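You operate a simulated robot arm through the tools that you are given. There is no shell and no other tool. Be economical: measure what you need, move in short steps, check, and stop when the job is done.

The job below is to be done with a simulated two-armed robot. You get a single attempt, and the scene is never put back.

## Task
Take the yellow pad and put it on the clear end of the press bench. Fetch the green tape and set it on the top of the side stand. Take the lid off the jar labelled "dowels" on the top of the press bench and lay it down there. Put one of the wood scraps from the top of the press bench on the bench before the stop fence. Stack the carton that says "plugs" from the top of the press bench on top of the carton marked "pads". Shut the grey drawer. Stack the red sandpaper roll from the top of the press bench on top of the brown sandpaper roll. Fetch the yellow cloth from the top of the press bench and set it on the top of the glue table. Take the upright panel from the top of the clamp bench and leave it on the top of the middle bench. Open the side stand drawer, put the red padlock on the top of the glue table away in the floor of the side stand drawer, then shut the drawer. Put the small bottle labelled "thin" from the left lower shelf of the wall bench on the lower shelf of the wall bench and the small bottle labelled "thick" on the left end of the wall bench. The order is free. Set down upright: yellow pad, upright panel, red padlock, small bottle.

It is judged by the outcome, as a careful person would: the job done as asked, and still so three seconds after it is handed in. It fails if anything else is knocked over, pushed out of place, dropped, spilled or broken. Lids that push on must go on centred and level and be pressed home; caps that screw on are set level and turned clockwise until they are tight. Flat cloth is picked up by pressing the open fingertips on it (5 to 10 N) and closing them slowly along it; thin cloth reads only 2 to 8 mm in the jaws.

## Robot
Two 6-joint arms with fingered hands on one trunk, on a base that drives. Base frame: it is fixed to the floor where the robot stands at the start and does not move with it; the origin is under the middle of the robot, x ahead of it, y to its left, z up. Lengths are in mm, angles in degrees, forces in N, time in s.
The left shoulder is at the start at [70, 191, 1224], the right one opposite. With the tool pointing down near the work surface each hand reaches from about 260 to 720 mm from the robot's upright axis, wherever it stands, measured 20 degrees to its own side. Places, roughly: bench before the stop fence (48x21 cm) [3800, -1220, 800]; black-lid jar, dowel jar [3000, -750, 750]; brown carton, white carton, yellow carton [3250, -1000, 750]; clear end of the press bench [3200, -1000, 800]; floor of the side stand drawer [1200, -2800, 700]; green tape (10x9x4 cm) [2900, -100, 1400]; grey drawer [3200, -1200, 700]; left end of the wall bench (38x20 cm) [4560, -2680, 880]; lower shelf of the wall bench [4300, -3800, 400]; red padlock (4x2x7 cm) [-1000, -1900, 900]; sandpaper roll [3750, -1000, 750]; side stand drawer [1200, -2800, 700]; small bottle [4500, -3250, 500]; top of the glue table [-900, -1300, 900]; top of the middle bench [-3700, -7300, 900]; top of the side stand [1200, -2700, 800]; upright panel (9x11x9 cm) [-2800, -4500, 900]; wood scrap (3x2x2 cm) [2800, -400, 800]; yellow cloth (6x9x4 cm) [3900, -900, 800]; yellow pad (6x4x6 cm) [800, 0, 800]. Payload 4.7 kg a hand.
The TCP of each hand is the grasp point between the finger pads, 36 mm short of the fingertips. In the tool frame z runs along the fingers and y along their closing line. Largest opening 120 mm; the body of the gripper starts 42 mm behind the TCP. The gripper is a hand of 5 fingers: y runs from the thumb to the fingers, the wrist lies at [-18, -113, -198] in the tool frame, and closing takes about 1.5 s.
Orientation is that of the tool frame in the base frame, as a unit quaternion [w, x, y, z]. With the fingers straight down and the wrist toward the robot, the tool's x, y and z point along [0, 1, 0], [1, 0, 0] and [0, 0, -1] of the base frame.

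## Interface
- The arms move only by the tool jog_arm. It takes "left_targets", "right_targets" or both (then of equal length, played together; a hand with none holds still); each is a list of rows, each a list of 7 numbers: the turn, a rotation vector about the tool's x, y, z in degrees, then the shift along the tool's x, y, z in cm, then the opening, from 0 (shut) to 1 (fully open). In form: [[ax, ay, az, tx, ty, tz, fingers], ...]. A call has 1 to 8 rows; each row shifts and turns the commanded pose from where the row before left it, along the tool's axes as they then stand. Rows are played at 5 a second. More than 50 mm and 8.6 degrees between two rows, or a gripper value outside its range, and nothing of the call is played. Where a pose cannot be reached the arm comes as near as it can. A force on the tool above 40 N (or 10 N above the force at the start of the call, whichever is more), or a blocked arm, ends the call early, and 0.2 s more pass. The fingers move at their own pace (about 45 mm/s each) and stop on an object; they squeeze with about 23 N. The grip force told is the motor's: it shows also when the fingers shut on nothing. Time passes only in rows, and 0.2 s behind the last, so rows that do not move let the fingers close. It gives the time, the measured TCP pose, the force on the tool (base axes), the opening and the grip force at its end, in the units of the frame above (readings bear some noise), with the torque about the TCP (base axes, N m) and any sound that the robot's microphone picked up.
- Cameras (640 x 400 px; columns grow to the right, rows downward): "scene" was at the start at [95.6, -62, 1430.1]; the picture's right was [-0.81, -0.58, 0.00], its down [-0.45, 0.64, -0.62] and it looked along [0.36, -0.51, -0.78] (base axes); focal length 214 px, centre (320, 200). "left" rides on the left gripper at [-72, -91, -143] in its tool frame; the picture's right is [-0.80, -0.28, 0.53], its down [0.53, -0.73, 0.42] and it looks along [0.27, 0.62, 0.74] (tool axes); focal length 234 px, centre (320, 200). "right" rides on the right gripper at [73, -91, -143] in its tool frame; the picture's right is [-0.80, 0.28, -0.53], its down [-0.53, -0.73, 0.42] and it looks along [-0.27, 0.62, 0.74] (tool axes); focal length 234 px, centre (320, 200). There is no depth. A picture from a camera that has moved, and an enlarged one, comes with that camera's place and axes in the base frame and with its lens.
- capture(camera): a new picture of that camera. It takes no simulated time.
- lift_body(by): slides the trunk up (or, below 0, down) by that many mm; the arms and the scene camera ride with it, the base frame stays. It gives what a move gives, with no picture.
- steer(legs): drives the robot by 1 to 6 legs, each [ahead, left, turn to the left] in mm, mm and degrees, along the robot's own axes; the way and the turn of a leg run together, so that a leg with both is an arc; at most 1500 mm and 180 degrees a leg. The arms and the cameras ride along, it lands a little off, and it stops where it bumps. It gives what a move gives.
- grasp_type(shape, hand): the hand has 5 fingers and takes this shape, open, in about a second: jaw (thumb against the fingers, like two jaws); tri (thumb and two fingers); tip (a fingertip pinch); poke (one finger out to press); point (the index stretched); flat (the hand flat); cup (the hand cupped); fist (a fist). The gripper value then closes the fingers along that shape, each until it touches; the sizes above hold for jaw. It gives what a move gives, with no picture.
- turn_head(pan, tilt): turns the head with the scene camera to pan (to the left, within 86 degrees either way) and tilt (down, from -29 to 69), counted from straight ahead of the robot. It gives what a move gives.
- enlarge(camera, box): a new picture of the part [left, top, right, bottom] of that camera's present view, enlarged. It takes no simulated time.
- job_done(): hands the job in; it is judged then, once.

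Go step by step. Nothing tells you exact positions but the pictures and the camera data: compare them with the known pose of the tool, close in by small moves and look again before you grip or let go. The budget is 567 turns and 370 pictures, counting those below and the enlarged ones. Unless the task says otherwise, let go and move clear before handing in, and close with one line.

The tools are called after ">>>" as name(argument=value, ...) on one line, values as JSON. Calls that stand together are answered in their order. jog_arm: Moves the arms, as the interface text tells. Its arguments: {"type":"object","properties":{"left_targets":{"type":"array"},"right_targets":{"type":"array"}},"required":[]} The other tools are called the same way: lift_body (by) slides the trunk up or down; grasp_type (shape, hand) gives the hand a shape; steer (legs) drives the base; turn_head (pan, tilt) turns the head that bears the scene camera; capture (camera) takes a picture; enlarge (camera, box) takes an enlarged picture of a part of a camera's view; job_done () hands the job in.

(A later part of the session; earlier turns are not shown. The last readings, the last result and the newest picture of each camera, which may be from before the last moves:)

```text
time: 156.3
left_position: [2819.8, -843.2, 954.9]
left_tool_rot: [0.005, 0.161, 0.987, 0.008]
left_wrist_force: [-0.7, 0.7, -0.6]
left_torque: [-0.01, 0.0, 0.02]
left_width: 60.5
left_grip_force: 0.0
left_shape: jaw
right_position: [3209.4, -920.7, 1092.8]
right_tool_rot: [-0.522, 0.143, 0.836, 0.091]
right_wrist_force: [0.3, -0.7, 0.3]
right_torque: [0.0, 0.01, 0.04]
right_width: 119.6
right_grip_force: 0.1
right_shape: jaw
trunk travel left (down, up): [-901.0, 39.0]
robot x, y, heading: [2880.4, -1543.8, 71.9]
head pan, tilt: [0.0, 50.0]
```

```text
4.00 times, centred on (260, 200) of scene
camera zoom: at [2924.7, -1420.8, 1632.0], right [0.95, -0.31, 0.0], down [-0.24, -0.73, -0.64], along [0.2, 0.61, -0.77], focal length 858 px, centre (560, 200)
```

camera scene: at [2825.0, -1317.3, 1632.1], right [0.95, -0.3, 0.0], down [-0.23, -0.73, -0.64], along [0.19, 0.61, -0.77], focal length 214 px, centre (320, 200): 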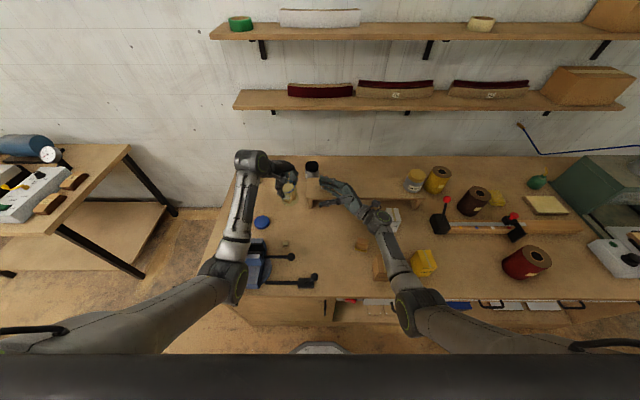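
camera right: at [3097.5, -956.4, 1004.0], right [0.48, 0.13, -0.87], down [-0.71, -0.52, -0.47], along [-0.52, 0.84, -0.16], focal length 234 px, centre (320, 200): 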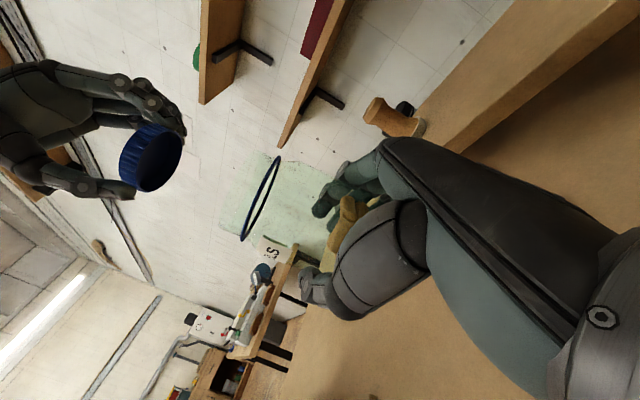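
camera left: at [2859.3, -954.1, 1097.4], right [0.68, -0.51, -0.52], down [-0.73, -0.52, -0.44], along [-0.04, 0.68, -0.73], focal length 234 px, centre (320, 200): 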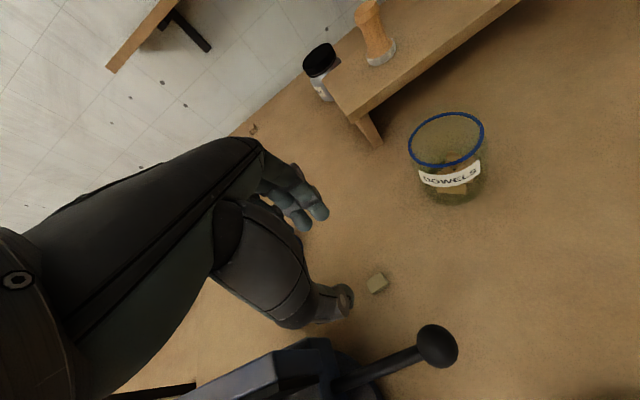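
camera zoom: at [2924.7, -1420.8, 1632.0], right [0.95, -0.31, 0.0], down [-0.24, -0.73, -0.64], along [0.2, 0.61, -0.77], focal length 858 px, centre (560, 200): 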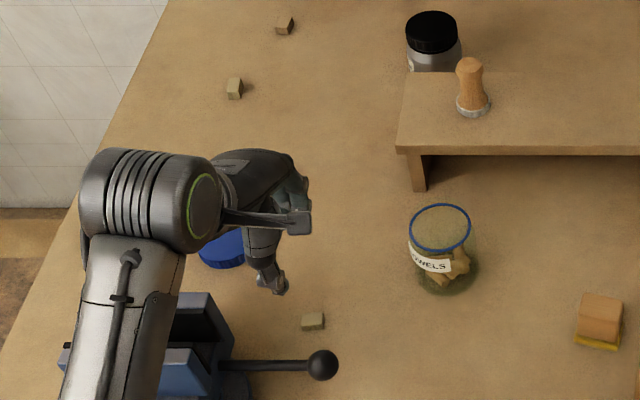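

>>> jog_arm(left_targets=[[0, 0, 0, 0, -0.35, 4, 0.5], [0, 0, 0, 0, 0, 4, 0.5], [0, 0, 0, 0, 0, 2.5, 0.5], [0, 0, 0, 0, 0, 0.9, 0.5], [0, 0, 0, 0, 0, 0, 0.5]])

>>> enlarge(camera="left", box=[260, 200, 400, 320])

>>> enlarge(camera="scene", box=[180, 170, 300, 250])

```text
time: 157.5
left_position: [2822.3, -845.4, 840.5]
left_tool_rot: [0.006, 0.161, 0.987, 0.007]
left_wrist_force: [0.2, -0.2, -0.1]
left_torque: [-0.02, -0.01, 0.02]
left_width: 60.2
left_grip_force: 0.1
left_shape: jaw
right_position: [3209.1, -922.1, 1091.7]
right_tool_rot: [-0.521, 0.143, 0.837, 0.091]
right_wrist_force: [-0.1, 0.2, -0.2]
right_torque: [0.0, -0.03, 0.02]
right_width: 120.0
right_grip_force: 0.1
right_shape: jaw
trunk travel left (down, up): [-901.0, 39.0]
robot x, y, heading: [2883.1, -1544.2, 71.9]
head pan, tilt: [0.0, 50.0]
```

```text
3.33 times, centred on (330, 260) of left
camera zoom: at [2860.1, -956.7, 982.3], right [0.68, -0.51, -0.52], down [-0.73, -0.52, -0.44], along [-0.04, 0.68, -0.73], focal length 781 px, centre (287, 0)
```

zoom: 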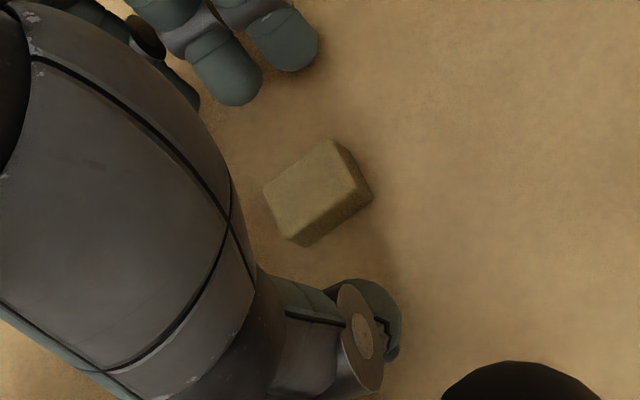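

```text
5.00 times, centred on (240, 210) of scene
camera zoom: at [2924.0, -1421.2, 1632.0], right [0.95, -0.31, 0.0], down [-0.24, -0.73, -0.64], along [0.2, 0.61, -0.77], focal length 1072 px, centre (720, 150)
```

zoom: 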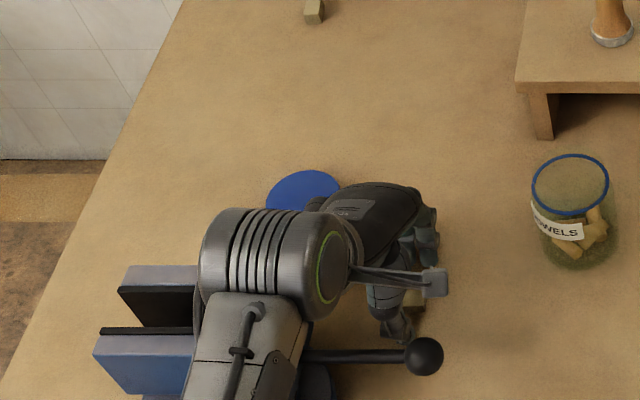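

>>> jog_arm(left_targets=[[0, 0, 0, 0, 0, 0, 0.2], [0, 0, 0, 0, 0, 0, 0], [0, 0, 0, 0, 0, 0, 0], [0, 0, 0, 0, 0, 0, 0], [0, 0, 0, 0, 0, -2, 0], [0, 0, 0, 0, 0, -4, 0], [0, 0, 0, 0, 0, -4, 0]])

>>> capture(camera="left")

```text
time: 159.1
left_position: [2820.6, -846.9, 941.7]
left_tool_rot: [0.006, 0.162, 0.987, 0.008]
left_wrist_force: [0.3, 0.0, 0.4]
left_torque: [-0.02, -0.01, -0.02]
left_width: 11.3
left_grip_force: 22.9
left_shape: jaw
right_position: [3209.2, -921.4, 1091.5]
right_tool_rot: [-0.521, 0.142, 0.836, 0.09]
right_wrist_force: [0.2, -0.1, 0.2]
right_torque: [0.0, 0.02, 0.03]
right_width: 119.7
right_grip_force: 0.1
right_shape: jaw
trunk travel left (down, up): [-901.0, 39.0]
robot x, y, heading: [2881.5, -1539.5, 72.0]
head pan, tilt: [0.0, 50.0]
```

```text
254 pictures are left
camera left: at [2858.8, -958.0, 1083.4], right [0.68, -0.52, -0.52], down [-0.73, -0.52, -0.44], along [-0.04, 0.68, -0.73], focal length 234 px, centre (320, 200)
```

left: 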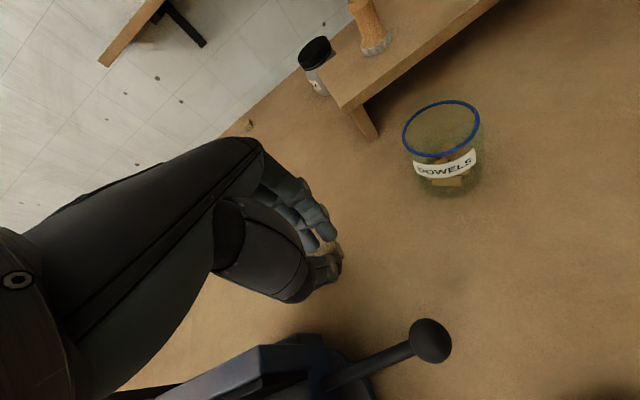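

>>> jog_arm(right_targets=[[0, -8, 0, 0, 0, 0, 1], [0, -8, 0, 0, 0, 0, 1], [0, -8, 0, 0, 0, 0, 1], [0, -8, 0, 0, 0, 0, 1], [0, -8, 0, 0, 0, 0, 1], [0, -8, 0, 0, 0, 0, 1], [0, -8, 0, 0, 0, 0, 1], [0, -8, 0, 0, 0, 0, 1]], left_targets=[[0, 0, 0, 0, 0, -2, 0], [0, 0, 0, 0, 0, -2, 0], [0, 0, 0, 0, 0, -2, 0], [0, 0, 0, 0, 0, -2, 0], [0, 0, 0, 0, 0, -2, 0], [0, 0, 0, 0, 0, 0, 0], [0, 0, 0, 0, 0, 0, 0], [0, 0, 0, 0, 0, 0, 0]])

>>> steer(legs=[[65, -10, 0]])

>>> capture(camera="right")

>>> enlarge(camera="scene", box=[300, 150, 460, 250])

```text
time: 160.9
left_position: [2816.9, -846.4, 1041.7]
left_tool_rot: [0.006, 0.161, 0.987, 0.007]
left_wrist_force: [-1.5, 0.4, 0.3]
left_torque: [-0.01, -0.01, -0.01]
left_width: 11.4
left_grip_force: 23.3
left_shape: jaw
right_position: [3208.6, -919.9, 1092.9]
right_tool_rot: [0.003, 0.17, 0.985, 0.001]
right_wrist_force: [0.5, -0.1, -0.1]
right_torque: [-0.03, -0.02, 0.03]
right_width: 119.8
right_grip_force: 0.0
right_shape: jaw
trunk travel left (down, up): [-901.0, 39.0]
robot x, y, heading: [2883.6, -1541.0, 71.9]
head pan, tilt: [0.0, 50.0]
```

```text
time: 161.9
left_position: [2845.5, -793.3, 1043.2]
left_tool_rot: [0.006, 0.161, 0.987, 0.008]
left_wrist_force: [0.2, -0.6, 0.4]
left_torque: [0.03, -0.02, 0.01]
left_width: 11.2
left_grip_force: 22.9
left_shape: jaw
right_position: [3235.7, -866.7, 1095.3]
right_tool_rot: [0.002, 0.169, 0.986, 0.003]
right_wrist_force: [-0.8, -1.6, 0.0]
right_torque: [0.05, 0.02, 0.0]
right_width: 119.7
right_grip_force: 0.1
right_shape: jaw
trunk travel left (down, up): [-901.0, 39.0]
robot x, y, heading: [2912.1, -1485.8, 72.2]
head pan, tilt: [0.0, 50.0]
```

```text
253 pictures are left
camera right: at [3136.9, -929.1, 1237.8], right [0.85, -0.01, 0.53], down [0.26, -0.87, -0.43], along [0.46, 0.5, -0.73], focal length 234 px, centre (320, 200)
```

right: 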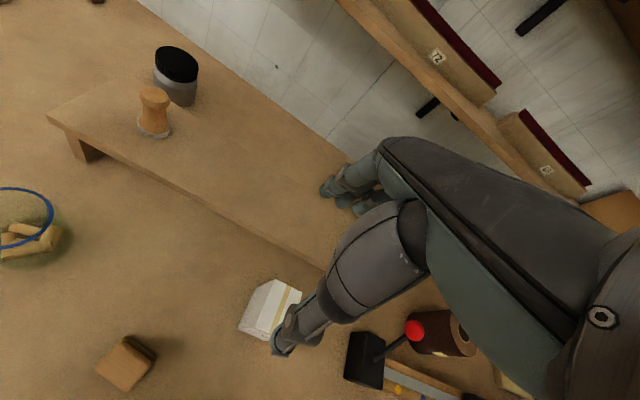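

```text
4.00 times, centred on (380, 200) of scene
camera zoom: at [2950.2, -1369.3, 1632.6], right [0.95, -0.31, 0.0], down [-0.23, -0.73, -0.65], along [0.2, 0.61, -0.76], focal length 858 px, centre (80, 200)
```

zoom: 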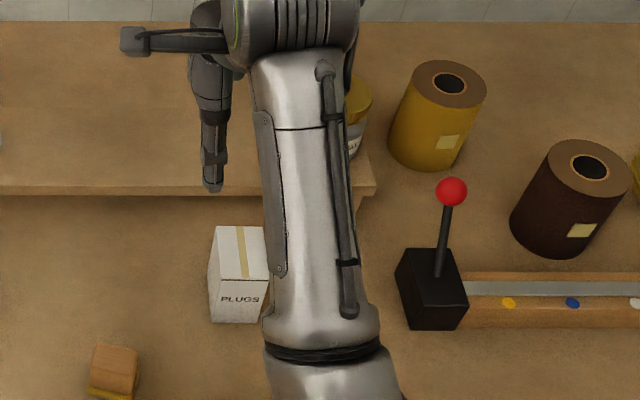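

>>> jog_arm(right_targets=[[0, 0, 0, -3, -0.6, 0, 1], [0, 0, 0, -2.9, -0.6, 2, 1], [0, 0, 0, 0, 0, 4.5, 1], [0, 0, 0, 0, 0, 4.5, 1], [0, 0, 0, 0, 0, 4, 1]])

>>> capture(camera="right")

>>> enlarge(camera="scene", box=[300, 170, 460, 270])

```text
time: 163.1
left_position: [2847.4, -791.3, 1041.4]
left_tool_rot: [0.006, 0.162, 0.987, 0.006]
left_wrist_force: [0.0, 1.1, 0.3]
left_torque: [0.0, 0.03, 0.0]
left_width: 11.1
left_grip_force: 23.0
left_shape: jaw
right_position: [3290.9, -893.5, 942.7]
right_tool_rot: [0.001, 0.169, 0.986, 0.003]
right_wrist_force: [0.8, 0.2, 1.1]
right_torque: [0.0, 0.0, 0.02]
right_width: 119.9
right_grip_force: 0.2
right_shape: jaw
trunk travel left (down, up): [-901.0, 39.0]
robot x, y, heading: [2912.8, -1486.1, 72.0]
head pan, tilt: [0.0, 50.0]
```

```text
251 pictures are left
camera right: at [3192.4, -956.6, 1084.9], right [0.85, -0.01, 0.53], down [0.26, -0.87, -0.43], along [0.46, 0.5, -0.73], focal length 234 px, centre (320, 200)
```

right: 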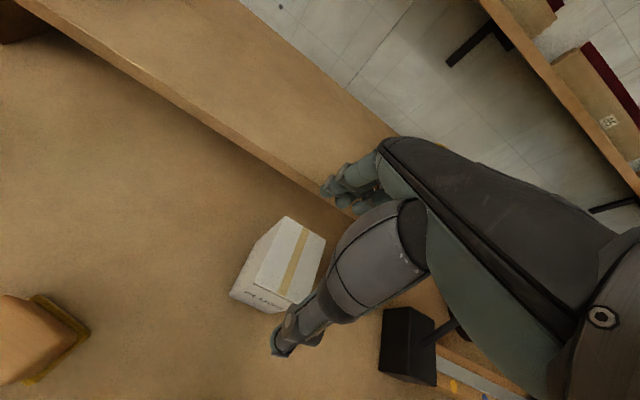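

```text
4.00 times, centred on (380, 220) of scene
camera zoom: at [2953.5, -1364.2, 1632.0], right [0.95, -0.31, 0.0], down [-0.24, -0.73, -0.64], along [0.2, 0.61, -0.77], focal length 858 px, centre (80, 120)
```

zoom: 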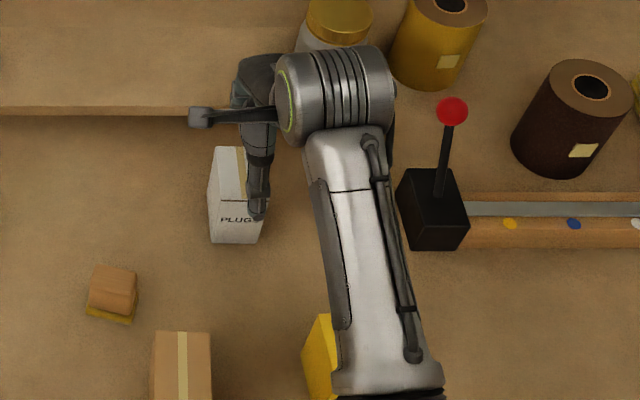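

>>> jog_arm(right_targets=[[0, 0, 0, 0.5, -0.4, 0, 0.82], [0, 0, 0, 0, 0, 3, 0.82], [0, 0, 0, 0, 0, 3, 0.82], [0, 0, 0, 0, 0, 2, 0.82]])

>>> capture(camera="right")

```text
time: 164.1
left_position: [2846.3, -790.2, 1040.9]
left_tool_rot: [0.005, 0.161, 0.987, 0.007]
left_wrist_force: [-0.1, 0.9, 0.0]
left_torque: [0.0, -0.02, -0.01]
left_width: 11.1
left_grip_force: 23.0
left_shape: jaw
right_position: [3284.5, -894.9, 862.4]
right_tool_rot: [0.002, 0.168, 0.986, 0.002]
right_wrist_force: [-0.6, 0.1, -0.2]
right_torque: [-0.02, -0.04, 0.0]
right_width: 98.6
right_grip_force: 0.1
right_shape: jaw
trunk travel left (down, up): [-901.0, 39.0]
robot x, y, heading: [2913.7, -1485.2, 72.0]
head pan, tilt: [0.0, 50.0]
```

```text
249 pictures are left
camera right: at [3185.1, -957.4, 1005.0], right [0.85, 0.0, 0.53], down [0.26, -0.87, -0.43], along [0.46, 0.5, -0.73], focal length 234 px, centre (320, 200)
```

right: 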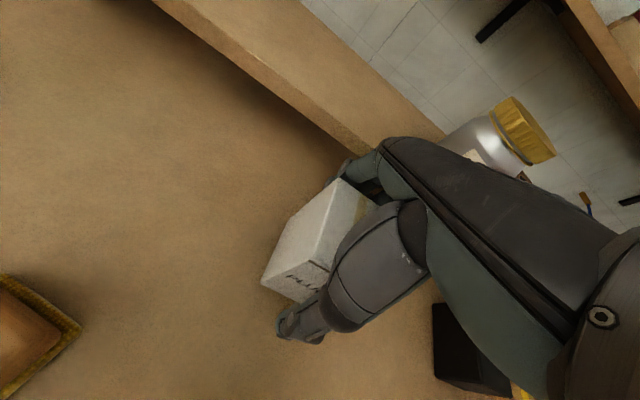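

>>> jog_arm(right_targets=[[0, 0, 0, 0, 0, 0, 0.4], [0, 0, 0, 0, 0, 0, 0], [0, 0, 0, 0, 0, 0, 0], [0, 0, 0, 0, 0, 0, 0], [0, 0, 0, 0, 0, 0, 0]])

>>> jog_arm(right_targets=[[0, 0, 0, 0, 0, -1, 0], [0, 0, 0, 0, 0, -4, 0], [0, 0, 0, 0, 0, -4, 0], [0, 0, 0, 0, 0, -4, 0]])

>>> capture(camera="right")

>>> capture(camera="scene")

```text
time: 165.3
left_position: [2846.1, -790.5, 1041.1]
left_tool_rot: [0.006, 0.161, 0.987, 0.007]
left_wrist_force: [-0.6, -0.2, 0.2]
left_torque: [-0.02, 0.02, 0.01]
left_width: 11.2
left_grip_force: 23.0
left_shape: jaw
right_position: [3283.8, -895.8, 861.0]
right_tool_rot: [0.001, 0.168, 0.986, 0.001]
right_wrist_force: [-0.3, -0.3, 0.5]
right_torque: [-0.03, -0.02, 0.01]
right_width: 64.2
right_grip_force: 23.1
right_shape: jaw
trunk travel left (down, up): [-901.0, 39.0]
robot x, y, heading: [2913.1, -1484.9, 72.1]
head pan, tilt: [0.0, 50.0]
```

```text
time: 166.3
left_position: [2846.3, -790.0, 1041.0]
left_tool_rot: [0.005, 0.161, 0.987, 0.006]
left_wrist_force: [-0.2, -0.2, -0.3]
left_torque: [0.01, 0.01, -0.03]
left_width: 11.2
left_grip_force: 23.3
left_shape: jaw
right_position: [3283.3, -895.7, 992.5]
right_tool_rot: [0.002, 0.169, 0.986, 0.001]
right_wrist_force: [-0.1, 0.0, -2.3]
right_torque: [-0.02, 0.0, 0.0]
right_width: 64.2
right_grip_force: 23.3
right_shape: jaw
trunk travel left (down, up): [-901.0, 39.0]
robot x, y, heading: [2912.9, -1484.7, 72.1]
head pan, tilt: [0.0, 50.0]
```

```text
248 pictures are left
camera right: at [3184.0, -958.1, 1135.8], right [0.85, 0.0, 0.53], down [0.26, -0.87, -0.42], along [0.46, 0.5, -0.74], focal length 234 px, centre (320, 200)
```

right: 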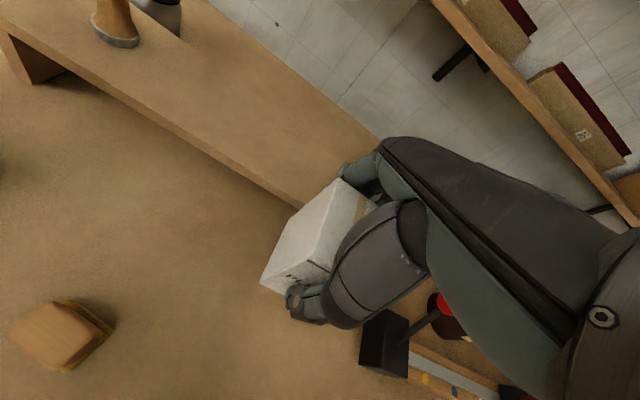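

```text
247 pictures are left
camera scene: at [2952.6, -1363.6, 1631.9], right [0.95, -0.31, 0.0], down [-0.24, -0.73, -0.64], along [0.2, 0.61, -0.77], focal length 214 px, centre (320, 200)
```

scene: 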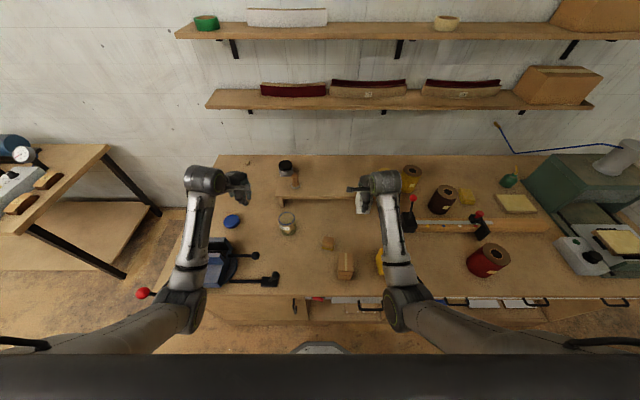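

>>> steer(legs=[[-190, -94, 0]])

>>> capture(camera="right")

>>> enlarge(camera="scene", box=[300, 170, 460, 270])

```text
time: 168.0
left_position: [2877.7, -998.1, 1039.9]
left_tool_rot: [0.006, 0.161, 0.987, 0.006]
left_wrist_force: [-0.4, 0.7, 0.6]
left_torque: [0.03, -0.01, 0.01]
left_width: 11.4
left_grip_force: 23.0
left_shape: jaw
right_position: [3314.8, -1103.7, 993.1]
right_tool_rot: [0.002, 0.168, 0.986, 0.0]
right_wrist_force: [-0.3, 0.0, -1.7]
right_torque: [0.01, 0.03, -0.02]
right_width: 64.3
right_grip_force: 22.6
right_shape: jaw
trunk travel left (down, up): [-901.0, 39.0]
robot x, y, heading: [2944.6, -1698.0, 72.2]
head pan, tilt: [0.0, 50.0]
```

```text
246 pictures are left
camera right: at [3215.6, -1165.8, 1135.0], right [0.85, 0.0, 0.53], down [0.26, -0.87, -0.42], along [0.46, 0.5, -0.74], focal length 234 px, centre (320, 200)
```

right: 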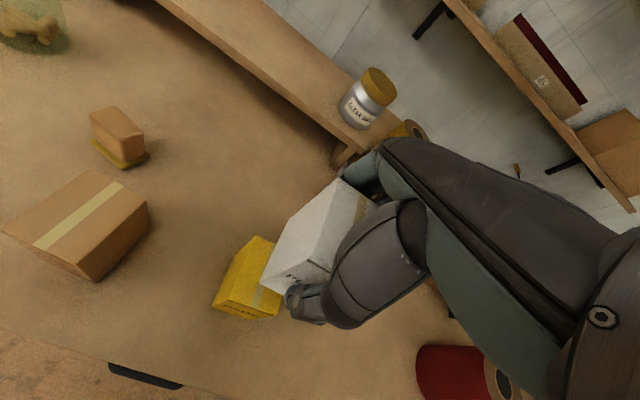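

```text
4.00 times, centred on (380, 220) of scene
camera zoom: at [2984.3, -1571.0, 1631.7], right [0.95, -0.31, 0.0], down [-0.24, -0.73, -0.64], along [0.2, 0.61, -0.77], focal length 858 px, centre (80, 120)
```

zoom: 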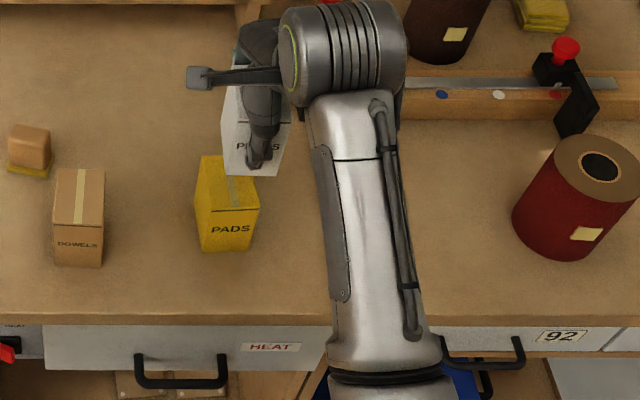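

>>> jog_arm(right_targets=[[0, 0, -4, 1.5, -0.7, 0, 0], [0, 0, 0, 0, 0, 2, 0], [0, 0, 0, 0, 0, 1, 0]])

>>> capture(camera="right")

>>> enlarge(camera="scene", box=[320, 180, 420, 250])

>>> enlarge(camera="left", box=[320, 0, 640, 200])

```text
time: 168.8
left_position: [2877.5, -999.2, 1041.3]
left_tool_rot: [0.006, 0.161, 0.987, 0.008]
left_wrist_force: [-1.0, 0.3, 0.0]
left_torque: [0.02, 0.0, -0.01]
left_width: 11.1
left_grip_force: 22.8
left_shape: jaw
right_position: [3298.1, -1107.5, 963.4]
right_tool_rot: [0.002, 0.133, 0.991, 0.002]
right_wrist_force: [0.1, -0.1, -3.1]
right_torque: [-0.03, 0.02, 0.01]
right_width: 64.5
right_grip_force: 23.3
right_shape: jaw
trunk travel left (down, up): [-901.0, 39.0]
robot x, y, heading: [2941.3, -1694.6, 72.1]
head pan, tilt: [0.0, 50.0]
```

```text
244 pictures are left
camera right: at [3204.3, -1176.5, 1105.7], right [0.85, 0.06, 0.53], down [0.32, -0.85, -0.43], along [0.42, 0.53, -0.73], focal length 234 px, centre (320, 200)
```

right: 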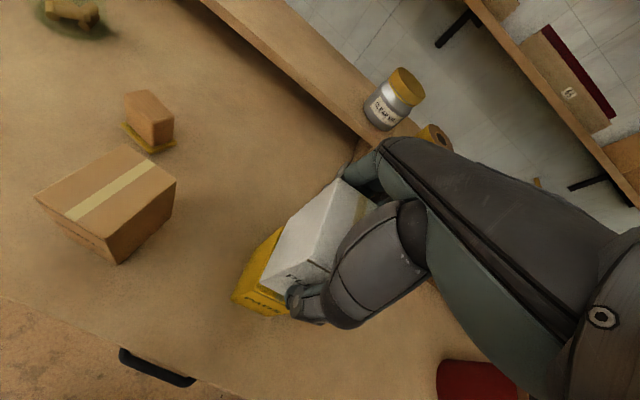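

```text
5.71 times, centred on (370, 215) of scene
camera zoom: at [2985.0, -1573.7, 1632.1], right [0.95, -0.31, 0.0], down [-0.24, -0.73, -0.64], along [0.2, 0.61, -0.77], focal length 1226 px, centre (34, 114)
```

zoom: 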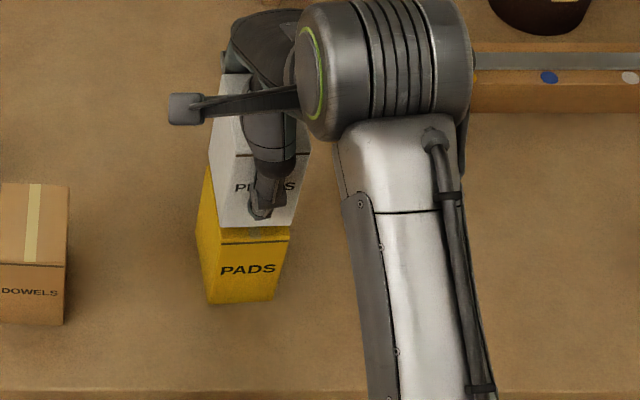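

```text
2.00 times, centred on (480, 100) of left
camera zoom: at [2917.0, -1111.3, 1183.5], right [0.68, -0.51, -0.52], down [-0.73, -0.52, -0.44], along [-0.05, 0.68, -0.73], focal length 468 px, centre (0, 400)
```

zoom: 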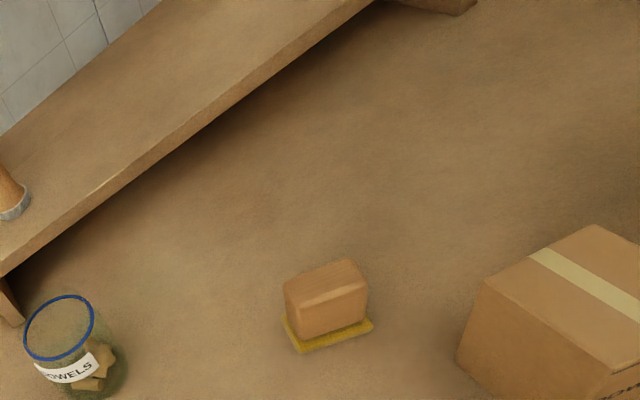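

>>> jog_arm(right_targets=[[0, 0, 0, -0.2, 0, 0.8, 0], [0, 0, 0, 0, 0, 0.6, 0], [0, 0, 0, 0, 0, 0.4, 0], [0, 0, 0, 0, 0, 0.3, 0], [0, 0, 0, 0, 0, 0.3, 0]])

```text
time: 169.9
left_position: [2878.0, -1002.4, 1040.8]
left_tool_rot: [0.005, 0.162, 0.987, 0.007]
left_wrist_force: [0.2, -0.7, -0.4]
left_torque: [-0.06, 0.0, 0.01]
left_width: 11.3
left_grip_force: 22.6
left_shape: jaw
right_position: [3299.8, -1103.8, 949.0]
right_tool_rot: [0.003, 0.133, 0.991, 0.012]
right_wrist_force: [-1.0, -8.1, 24.1]
right_torque: [-0.59, 0.14, -0.03]
right_width: 64.4
right_grip_force: 23.3
right_shape: jaw
trunk travel left (down, up): [-901.0, 39.0]
robot x, y, heading: [2944.7, -1694.3, 72.0]
head pan, tilt: [0.0, 50.0]
stopped in row 5 (right hand): the force on the tool passed its limit (the readings are from after the stop); the commanded pose is now the measured one
```

>>> jog_arm(right_targets=[[0, 0, 0, 0, 0, -0.5, 0], [0, 0, 0, 0, 0, 0, 0]])

>>> enlarge(camera="scene", box=[320, 180, 420, 250])

```text
time: 170.5
left_position: [2877.5, -999.5, 1041.7]
left_tool_rot: [0.005, 0.16, 0.987, 0.008]
left_wrist_force: [0.0, -0.7, -0.5]
left_torque: [0.0, 0.0, -0.02]
left_width: 11.3
left_grip_force: 23.3
left_shape: jaw
right_position: [3300.1, -1105.7, 949.6]
right_tool_rot: [0.003, 0.133, 0.991, 0.007]
right_wrist_force: [0.4, -0.7, 7.2]
right_torque: [0.0, 0.0, 0.01]
right_width: 64.5
right_grip_force: 23.2
right_shape: jaw
trunk travel left (down, up): [-901.0, 39.0]
robot x, y, heading: [2943.9, -1693.7, 72.2]
head pan, tilt: [0.0, 50.0]
```

```text
5.71 times, centred on (370, 215) of scene
camera zoom: at [2983.7, -1574.6, 1631.9], right [0.95, -0.31, 0.0], down [-0.24, -0.73, -0.64], along [0.2, 0.61, -0.77], focal length 1226 px, centre (34, 114)
```

zoom: 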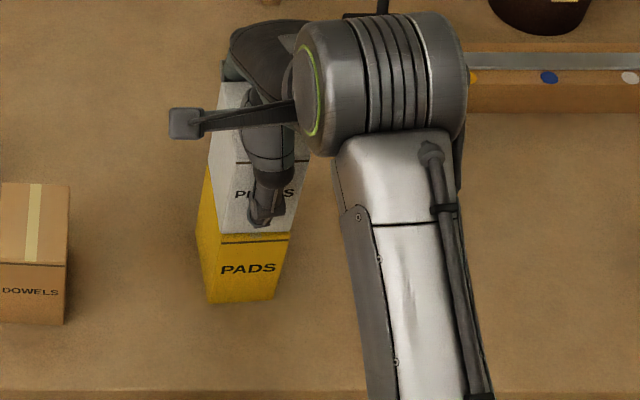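

>>> jog_arm(right_targets=[[0, 0, 0, 0, 0, -0.1, 0.58], [0, 0, 0, 0, 0, 0, 0.65], [0, 0, 0, 0, 0, 0, 0.72], [0, 0, 0, 0, 0, 0, 0.78], [0, 0, 0, 0, 0, -2, 0.8], [0, 0, 0, 0, 0, -4, 0.8], [0, 0, 0, 0, 0, -4, 0.8], [0, 0, 0, 0, 0, -4, 0.8]])

>>> capture(camera="right")

```text
time: 172.3
left_position: [2878.2, -999.0, 1040.3]
left_tool_rot: [0.006, 0.163, 0.987, 0.006]
left_wrist_force: [-0.2, -0.3, 0.0]
left_torque: [0.05, -0.01, 0.01]
left_width: 11.1
left_grip_force: 23.4
left_shape: jaw
right_position: [3298.1, -1108.0, 1091.4]
right_tool_rot: [0.003, 0.134, 0.991, 0.007]
right_wrist_force: [0.0, -0.5, 0.3]
right_torque: [-0.02, -0.02, -0.01]
right_width: 95.9
right_grip_force: 0.0
right_shape: jaw
trunk travel left (down, up): [-901.0, 39.0]
robot x, y, heading: [2944.7, -1690.6, 72.2]
head pan, tilt: [0.0, 50.0]
```

```text
240 pictures are left
camera right: at [3204.8, -1177.8, 1233.2], right [0.85, 0.05, 0.53], down [0.32, -0.84, -0.43], along [0.43, 0.54, -0.73], focal length 234 px, centre (320, 200)
```

right: 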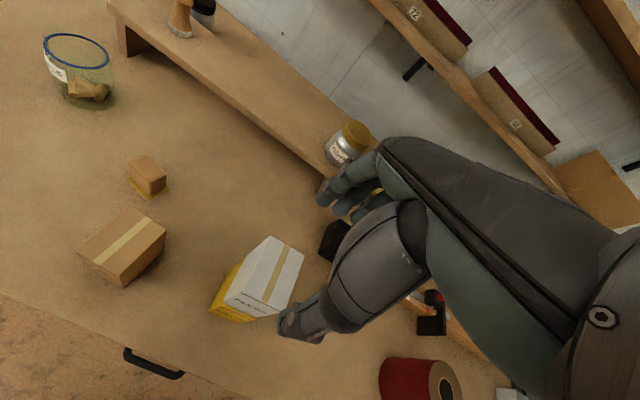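

The carton stack is good. Next is the red roll: I'll raise the left hand and slide right until the right hand is over it.

>>> jog_arm(left_targets=[[0, 0, 0, 0, 0, -4, 0], [0, 0, 0, 0, 0, -3, 0]], right_targets=[[0, 0, 2, 0, 0, 0, 1], [0, 0, 2, 0, 0, 0, 1]])

>>> steer(legs=[[0, -385, 0]])

>>> capture(camera="right")

>>> capture(camera="scene")

```text
time: 172.9
left_position: [2877.4, -998.9, 1110.5]
left_tool_rot: [0.007, 0.162, 0.987, 0.008]
left_wrist_force: [-0.3, 0.2, 0.9]
left_torque: [-0.02, -0.01, -0.01]
left_width: 10.9
left_grip_force: 22.8
left_shape: jaw
right_position: [3299.2, -1106.5, 1092.7]
right_tool_rot: [0.002, 0.169, 0.986, 0.008]
right_wrist_force: [-0.1, -0.3, -0.9]
right_torque: [0.02, 0.03, -0.02]
right_width: 119.5
right_grip_force: 0.1
right_shape: jaw
trunk travel left (down, up): [-901.0, 39.0]
robot x, y, heading: [2945.5, -1694.9, 72.0]
head pan, tilt: [0.0, 50.0]
```

```text
time: 175.4
left_position: [3245.0, -1120.1, 1109.6]
left_tool_rot: [0.005, 0.16, 0.987, 0.007]
left_wrist_force: [0.0, 0.4, 0.8]
left_torque: [0.0, -0.01, -0.01]
left_width: 11.2
left_grip_force: 23.3
left_shape: jaw
right_position: [3666.8, -1226.2, 1092.1]
right_tool_rot: [0.002, 0.167, 0.986, 0.007]
right_wrist_force: [-0.4, -0.5, 0.1]
right_torque: [0.0, -0.04, 0.0]
right_width: 119.7
right_grip_force: 0.0
right_shape: jaw
trunk travel left (down, up): [-901.0, 39.0]
robot x, y, heading: [3314.6, -1814.4, 71.9]
head pan, tilt: [0.0, 50.0]
```

```text
239 pictures are left
camera right: at [3567.6, -1289.1, 1233.5], right [0.85, -0.01, 0.53], down [0.26, -0.86, -0.44], along [0.46, 0.51, -0.73], focal length 234 px, centre (320, 200)
```

right: 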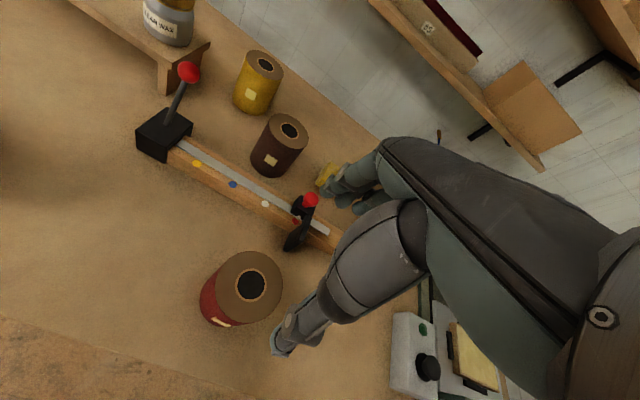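

```text
238 pictures are left
camera scene: at [3352.0, -1691.9, 1632.0], right [0.95, -0.31, 0.0], down [-0.23, -0.73, -0.64], along [0.2, 0.61, -0.77], focal length 214 px, centre (320, 200)
```

scene: 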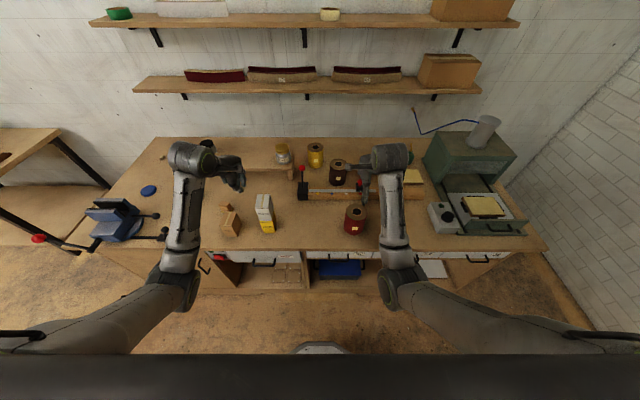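

>>> jog_arm(right_targets=[[0, 0, 0, 0.8, -0.3, 4, 1], [0, 0, 0, 0, 0, 4.5, 1], [0, 0, 0, 0, 0, 4, 1]])

>>> capture(camera="right")

>>> enlarge(camera="scene", box=[320, 170, 420, 240])

```text
time: 176.2
left_position: [3246.2, -1119.1, 1111.5]
left_tool_rot: [0.005, 0.16, 0.987, 0.007]
left_wrist_force: [0.0, 0.5, -0.4]
left_torque: [0.01, 0.03, 0.01]
left_width: 11.2
left_grip_force: 23.1
left_shape: jaw
right_position: [3659.5, -1224.6, 967.5]
right_tool_rot: [0.001, 0.168, 0.986, 0.008]
right_wrist_force: [1.1, 0.8, -0.1]
right_torque: [-0.01, 0.02, -0.01]
right_width: 119.7
right_grip_force: 0.1
right_shape: jaw
trunk travel left (down, up): [-901.0, 39.0]
robot x, y, heading: [3311.0, -1812.5, 72.4]
head pan, tilt: [0.0, 50.0]
```

```text
237 pictures are left
camera right: at [3560.3, -1288.2, 1108.9], right [0.85, -0.01, 0.53], down [0.26, -0.86, -0.44], along [0.46, 0.51, -0.73], focal length 234 px, centre (320, 200)
```

right: 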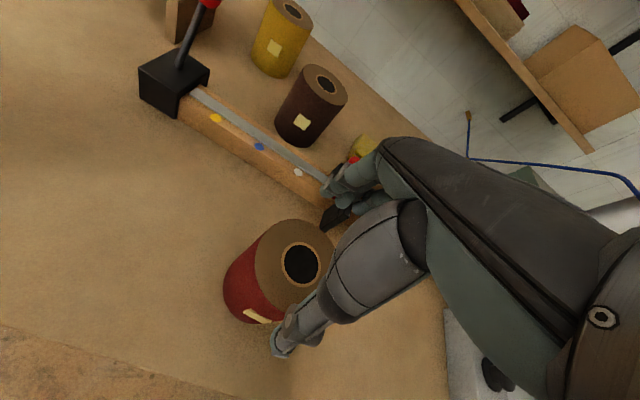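

```text
5.71 times, centred on (370, 205) of scene
camera zoom: at [3354.2, -1692.4, 1632.0], right [0.95, -0.31, 0.0], down [-0.24, -0.73, -0.64], along [0.2, 0.61, -0.77], focal length 1226 px, centre (34, 171)
```

zoom: 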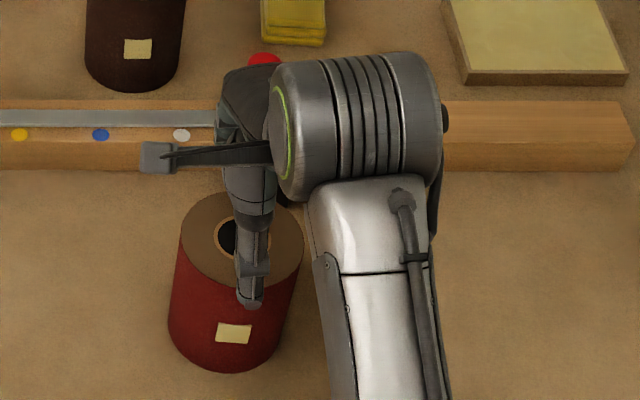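

>>> jog_arm(right_targets=[[0, 0, 0, -0.3, -0.3, 2, 1], [0, 0, 0, 0, 0, 2, 1], [0, 0, 0, 0, 0, 2, 1], [0, 0, 0, 0, 0, 2, 1]])

>>> jog_arm(right_targets=[[0, 0, 0, 0, 0, 0, 0.5], [0, 0, 0, 0, 0, 0, 0], [0, 0, 0, 0, 0, 0, 0], [0, 0, 0, 0, 0, 0, 0], [0, 0, 0, 0, 0, -1, 0], [0, 0, 0, 0, 0, -4, 0], [0, 0, 0, 0, 0, -4, 0]])

>>> enlarge(camera="scene", box=[320, 170, 420, 240])

```text
time: 177.2
left_position: [3243.6, -1120.2, 1112.4]
left_tool_rot: [0.006, 0.161, 0.987, 0.009]
left_wrist_force: [-0.5, -0.3, -0.1]
left_torque: [0.01, 0.0, -0.01]
left_width: 11.2
left_grip_force: 22.6
left_shape: jaw
right_position: [3660.6, -1226.0, 888.8]
right_tool_rot: [0.002, 0.168, 0.986, 0.012]
right_wrist_force: [-1.4, -0.2, 9.4]
right_torque: [-0.08, 0.0, -0.06]
right_width: 119.9
right_grip_force: 0.1
right_shape: jaw
trunk travel left (down, up): [-901.0, 39.0]
robot x, y, heading: [3310.4, -1814.7, 72.3]
head pan, tilt: [0.0, 50.0]
```

```text
time: 178.8
left_position: [3245.6, -1118.5, 1110.4]
left_tool_rot: [0.006, 0.16, 0.987, 0.007]
left_wrist_force: [-0.5, 0.0, 0.1]
left_torque: [0.0, 0.0, -0.03]
left_width: 11.2
left_grip_force: 23.1
left_shape: jaw
right_position: [3661.5, -1230.4, 976.7]
right_tool_rot: [0.003, 0.167, 0.986, 0.006]
right_wrist_force: [-0.1, -0.4, -5.6]
right_torque: [-0.01, 0.01, -0.04]
right_width: 89.7
right_grip_force: 23.0
right_shape: jaw
trunk travel left (down, up): [-901.0, 39.0]
robot x, y, heading: [3313.1, -1812.2, 71.8]
head pan, tilt: [0.0, 50.0]
```

```text
5.71 times, centred on (370, 205) of scene
camera zoom: at [3353.1, -1691.4, 1631.8], right [0.95, -0.31, 0.0], down [-0.24, -0.73, -0.64], along [0.2, 0.61, -0.77], focal length 1226 px, centre (34, 171)
```

zoom: 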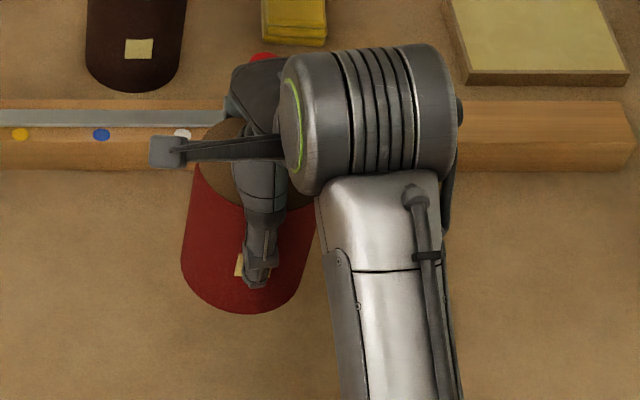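

>>> jog_arm(right_targets=[[0, 0, 0, 0, 0, -4, 0], [0, 0, 0, 0, 0, -4, 0]])

>>> steer(legs=[[225, 58, 0]])

>>> capture(camera="right")

>>> enlarge(camera="scene", box=[300, 140, 460, 240])

>>> capture(camera="left")

```text
time: 179.4
left_position: [3245.9, -1118.3, 1111.1]
left_tool_rot: [0.005, 0.16, 0.987, 0.007]
left_wrist_force: [-1.3, -1.1, -0.1]
left_torque: [0.0, -0.01, 0.0]
left_width: 11.3
left_grip_force: 22.9
left_shape: jaw
right_position: [3660.4, -1229.3, 1056.2]
right_tool_rot: [0.002, 0.167, 0.986, 0.008]
right_wrist_force: [-0.1, 0.2, -5.8]
right_torque: [0.04, 0.01, 0.0]
right_width: 89.7
right_grip_force: 22.9
right_shape: jaw
trunk travel left (down, up): [-901.0, 39.0]
robot x, y, heading: [3315.6, -1810.4, 72.3]
head pan, tilt: [0.0, 50.0]
```

```text
time: 181.1
left_position: [3255.6, -888.2, 1110.6]
left_tool_rot: [0.005, 0.159, 0.987, 0.008]
left_wrist_force: [0.3, -0.4, 0.3]
left_torque: [-0.02, -0.02, -0.01]
left_width: 11.1
left_grip_force: 22.6
left_shape: jaw
right_position: [3672.5, -998.3, 1058.5]
right_tool_rot: [0.001, 0.167, 0.986, 0.009]
right_wrist_force: [-1.5, 0.2, -5.2]
right_torque: [0.01, 0.03, 0.03]
right_width: 89.6
right_grip_force: 23.0
right_shape: jaw
trunk travel left (down, up): [-901.0, 39.0]
robot x, y, heading: [3328.3, -1582.7, 72.4]
head pan, tilt: [0.0, 50.0]
```

```text
234 pictures are left
camera right: at [3573.5, -1061.8, 1199.4], right [0.85, -0.01, 0.53], down [0.27, -0.86, -0.44], along [0.46, 0.51, -0.73], focal length 234 px, centre (320, 200)
```

right: 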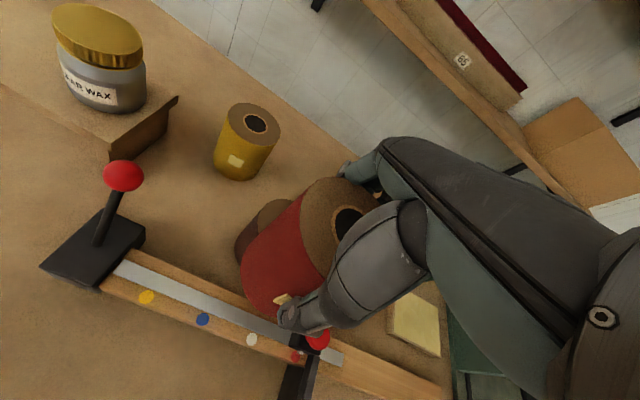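

```text
4.00 times, centred on (380, 190) of scene
camera zoom: at [3366.5, -1462.0, 1632.1], right [0.95, -0.3, 0.0], down [-0.23, -0.73, -0.64], along [0.2, 0.61, -0.77], focal length 858 px, centre (80, 240)
```

zoom: 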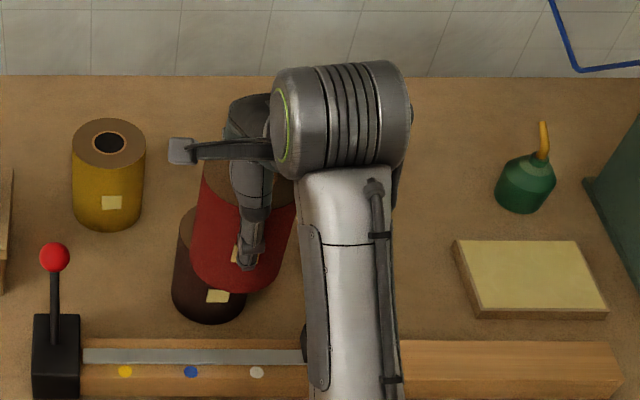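

```text
232 pictures are left
camera left: at [3295.9, -1000.4, 1253.8], right [0.68, -0.51, -0.52], down [-0.73, -0.52, -0.44], along [-0.05, 0.68, -0.73], focal length 234 px, centre (320, 200)
```

left: 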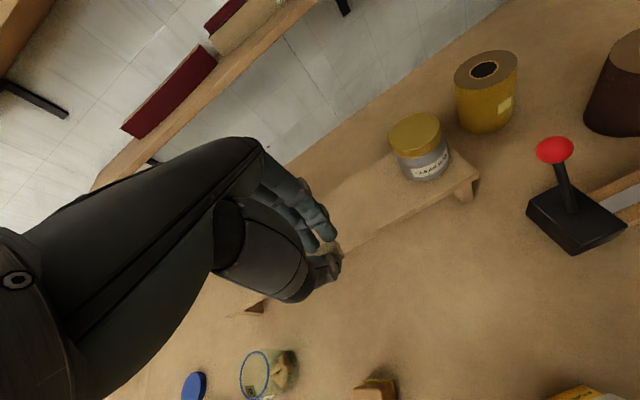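

>>> jog_arm(right_targets=[[0, 0, 0, 0.1, 2.6, 0, 0], [0, 0, 0, 0, 2.5, 0, 0], [0, 0, 0, 0, 2.5, 0, 0]])

>>> enlarge(camera="scene", box=[300, 140, 460, 240])

```text
time: 181.9
left_position: [3257.3, -884.8, 1109.2]
left_tool_rot: [0.006, 0.159, 0.987, 0.006]
left_wrist_force: [0.0, -0.1, 0.1]
left_torque: [0.0, 0.0, -0.01]
left_width: 11.3
left_grip_force: 23.1
left_shape: jaw
right_position: [3696.8, -924.0, 1057.0]
right_tool_rot: [0.001, 0.166, 0.986, 0.006]
right_wrist_force: [0.2, -0.2, -5.7]
right_torque: [-0.04, 0.03, -0.01]
right_width: 89.7
right_grip_force: 22.4
right_shape: jaw
trunk travel left (down, up): [-901.0, 39.0]
robot x, y, heading: [3323.8, -1583.2, 72.3]
head pan, tilt: [0.0, 50.0]
```

```text
4.00 times, centred on (380, 190) of scene
camera zoom: at [3367.0, -1458.3, 1631.7], right [0.95, -0.3, 0.0], down [-0.23, -0.73, -0.64], along [0.19, 0.61, -0.77], focal length 858 px, centre (80, 240)
```

zoom: 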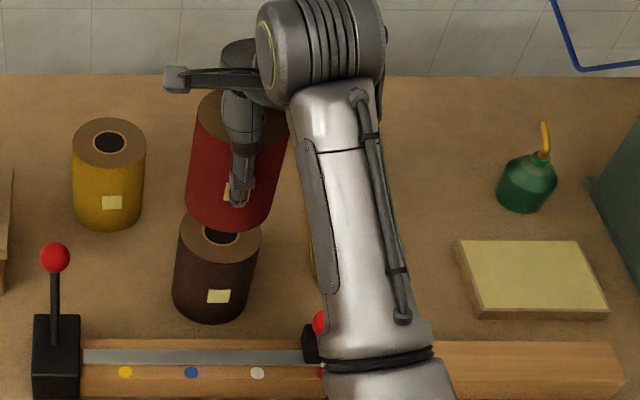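

>>> jog_arm(right_targets=[[0, 0, 0, 0, -0.1, 2, 0], [0, 0, 0, 0, 0, 1.8, 0], [0, 0, 0, 0, 0, 0.6, 0], [0, 0, 0, 0, 0, 0.4, 0], [0, 0, 0, 0, 0, 0.4, 0]])

>>> enlarge(camera="scene", box=[300, 140, 460, 240])

>>> enlarge(camera="left", box=[440, 0, 640, 150])

```text
time: 183.1
left_position: [3256.1, -887.6, 1111.5]
left_tool_rot: [0.006, 0.16, 0.987, 0.007]
left_wrist_force: [0.3, -0.2, 0.5]
left_torque: [0.0, -0.01, 0.01]
left_width: 11.3
left_grip_force: 23.3
left_shape: jaw
right_position: [3696.3, -925.0, 1005.8]
right_tool_rot: [0.002, 0.166, 0.986, 0.006]
right_wrist_force: [-0.2, 1.3, -6.3]
right_torque: [-0.01, 0.06, -0.04]
right_width: 89.7
right_grip_force: 23.1
right_shape: jaw
trunk travel left (down, up): [-901.0, 39.0]
robot x, y, heading: [3324.7, -1580.8, 72.4]
head pan, tilt: [0.0, 50.0]
```

```text
4.00 times, centred on (380, 190) of scene
camera zoom: at [3366.8, -1459.8, 1631.9], right [0.95, -0.3, 0.0], down [-0.23, -0.73, -0.64], along [0.2, 0.61, -0.77], focal length 858 px, centre (80, 240)
```

zoom: 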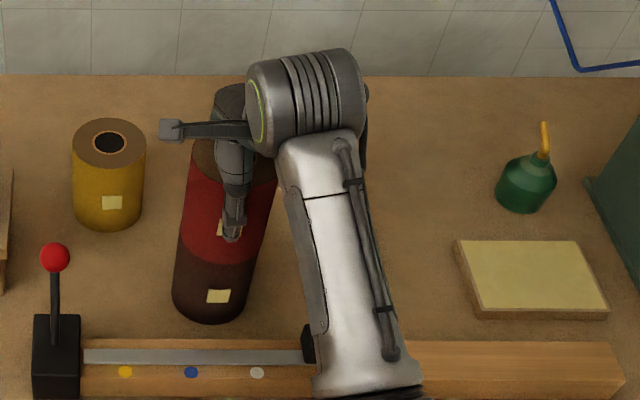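

```text
2.67 times, centred on (540, 75) of left
camera zoom: at [3296.1, -998.7, 1252.9], right [0.68, -0.51, -0.52], down [-0.73, -0.52, -0.44], along [-0.05, 0.68, -0.73], focal length 624 px, centre (-267, 533)
```

zoom: 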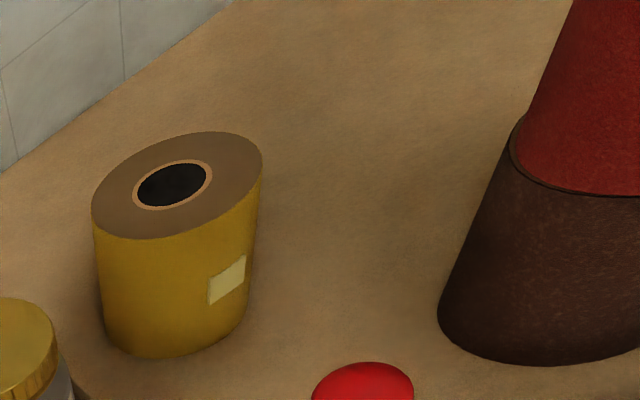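

>>> jog_arm(right_targets=[[0, 0, 0, 0.3, 0, 0.3, 0], [0, 0, 0, 0, 0, 0.3, 0], [0, 0, 0, 0, 0, 0.3, 0], [0, 0, 0, 0, 0, 0.2, 0]])

```text
time: 184.1
left_position: [3255.1, -891.4, 1113.6]
left_tool_rot: [0.007, 0.159, 0.987, 0.009]
left_wrist_force: [-0.3, -1.1, 1.0]
left_torque: [0.01, 0.02, 0.01]
left_width: 11.2
left_grip_force: 23.1
left_shape: jaw
right_position: [3693.4, -924.8, 1001.2]
right_tool_rot: [0.002, 0.166, 0.986, 0.013]
right_wrist_force: [2.0, -1.0, 30.2]
right_torque: [0.67, -0.4, -0.07]
right_width: 89.1
right_grip_force: 22.9
right_shape: jaw
trunk travel left (down, up): [-901.0, 39.0]
robot x, y, heading: [3328.4, -1579.9, 72.4]
head pan, tilt: [0.0, 50.0]
```

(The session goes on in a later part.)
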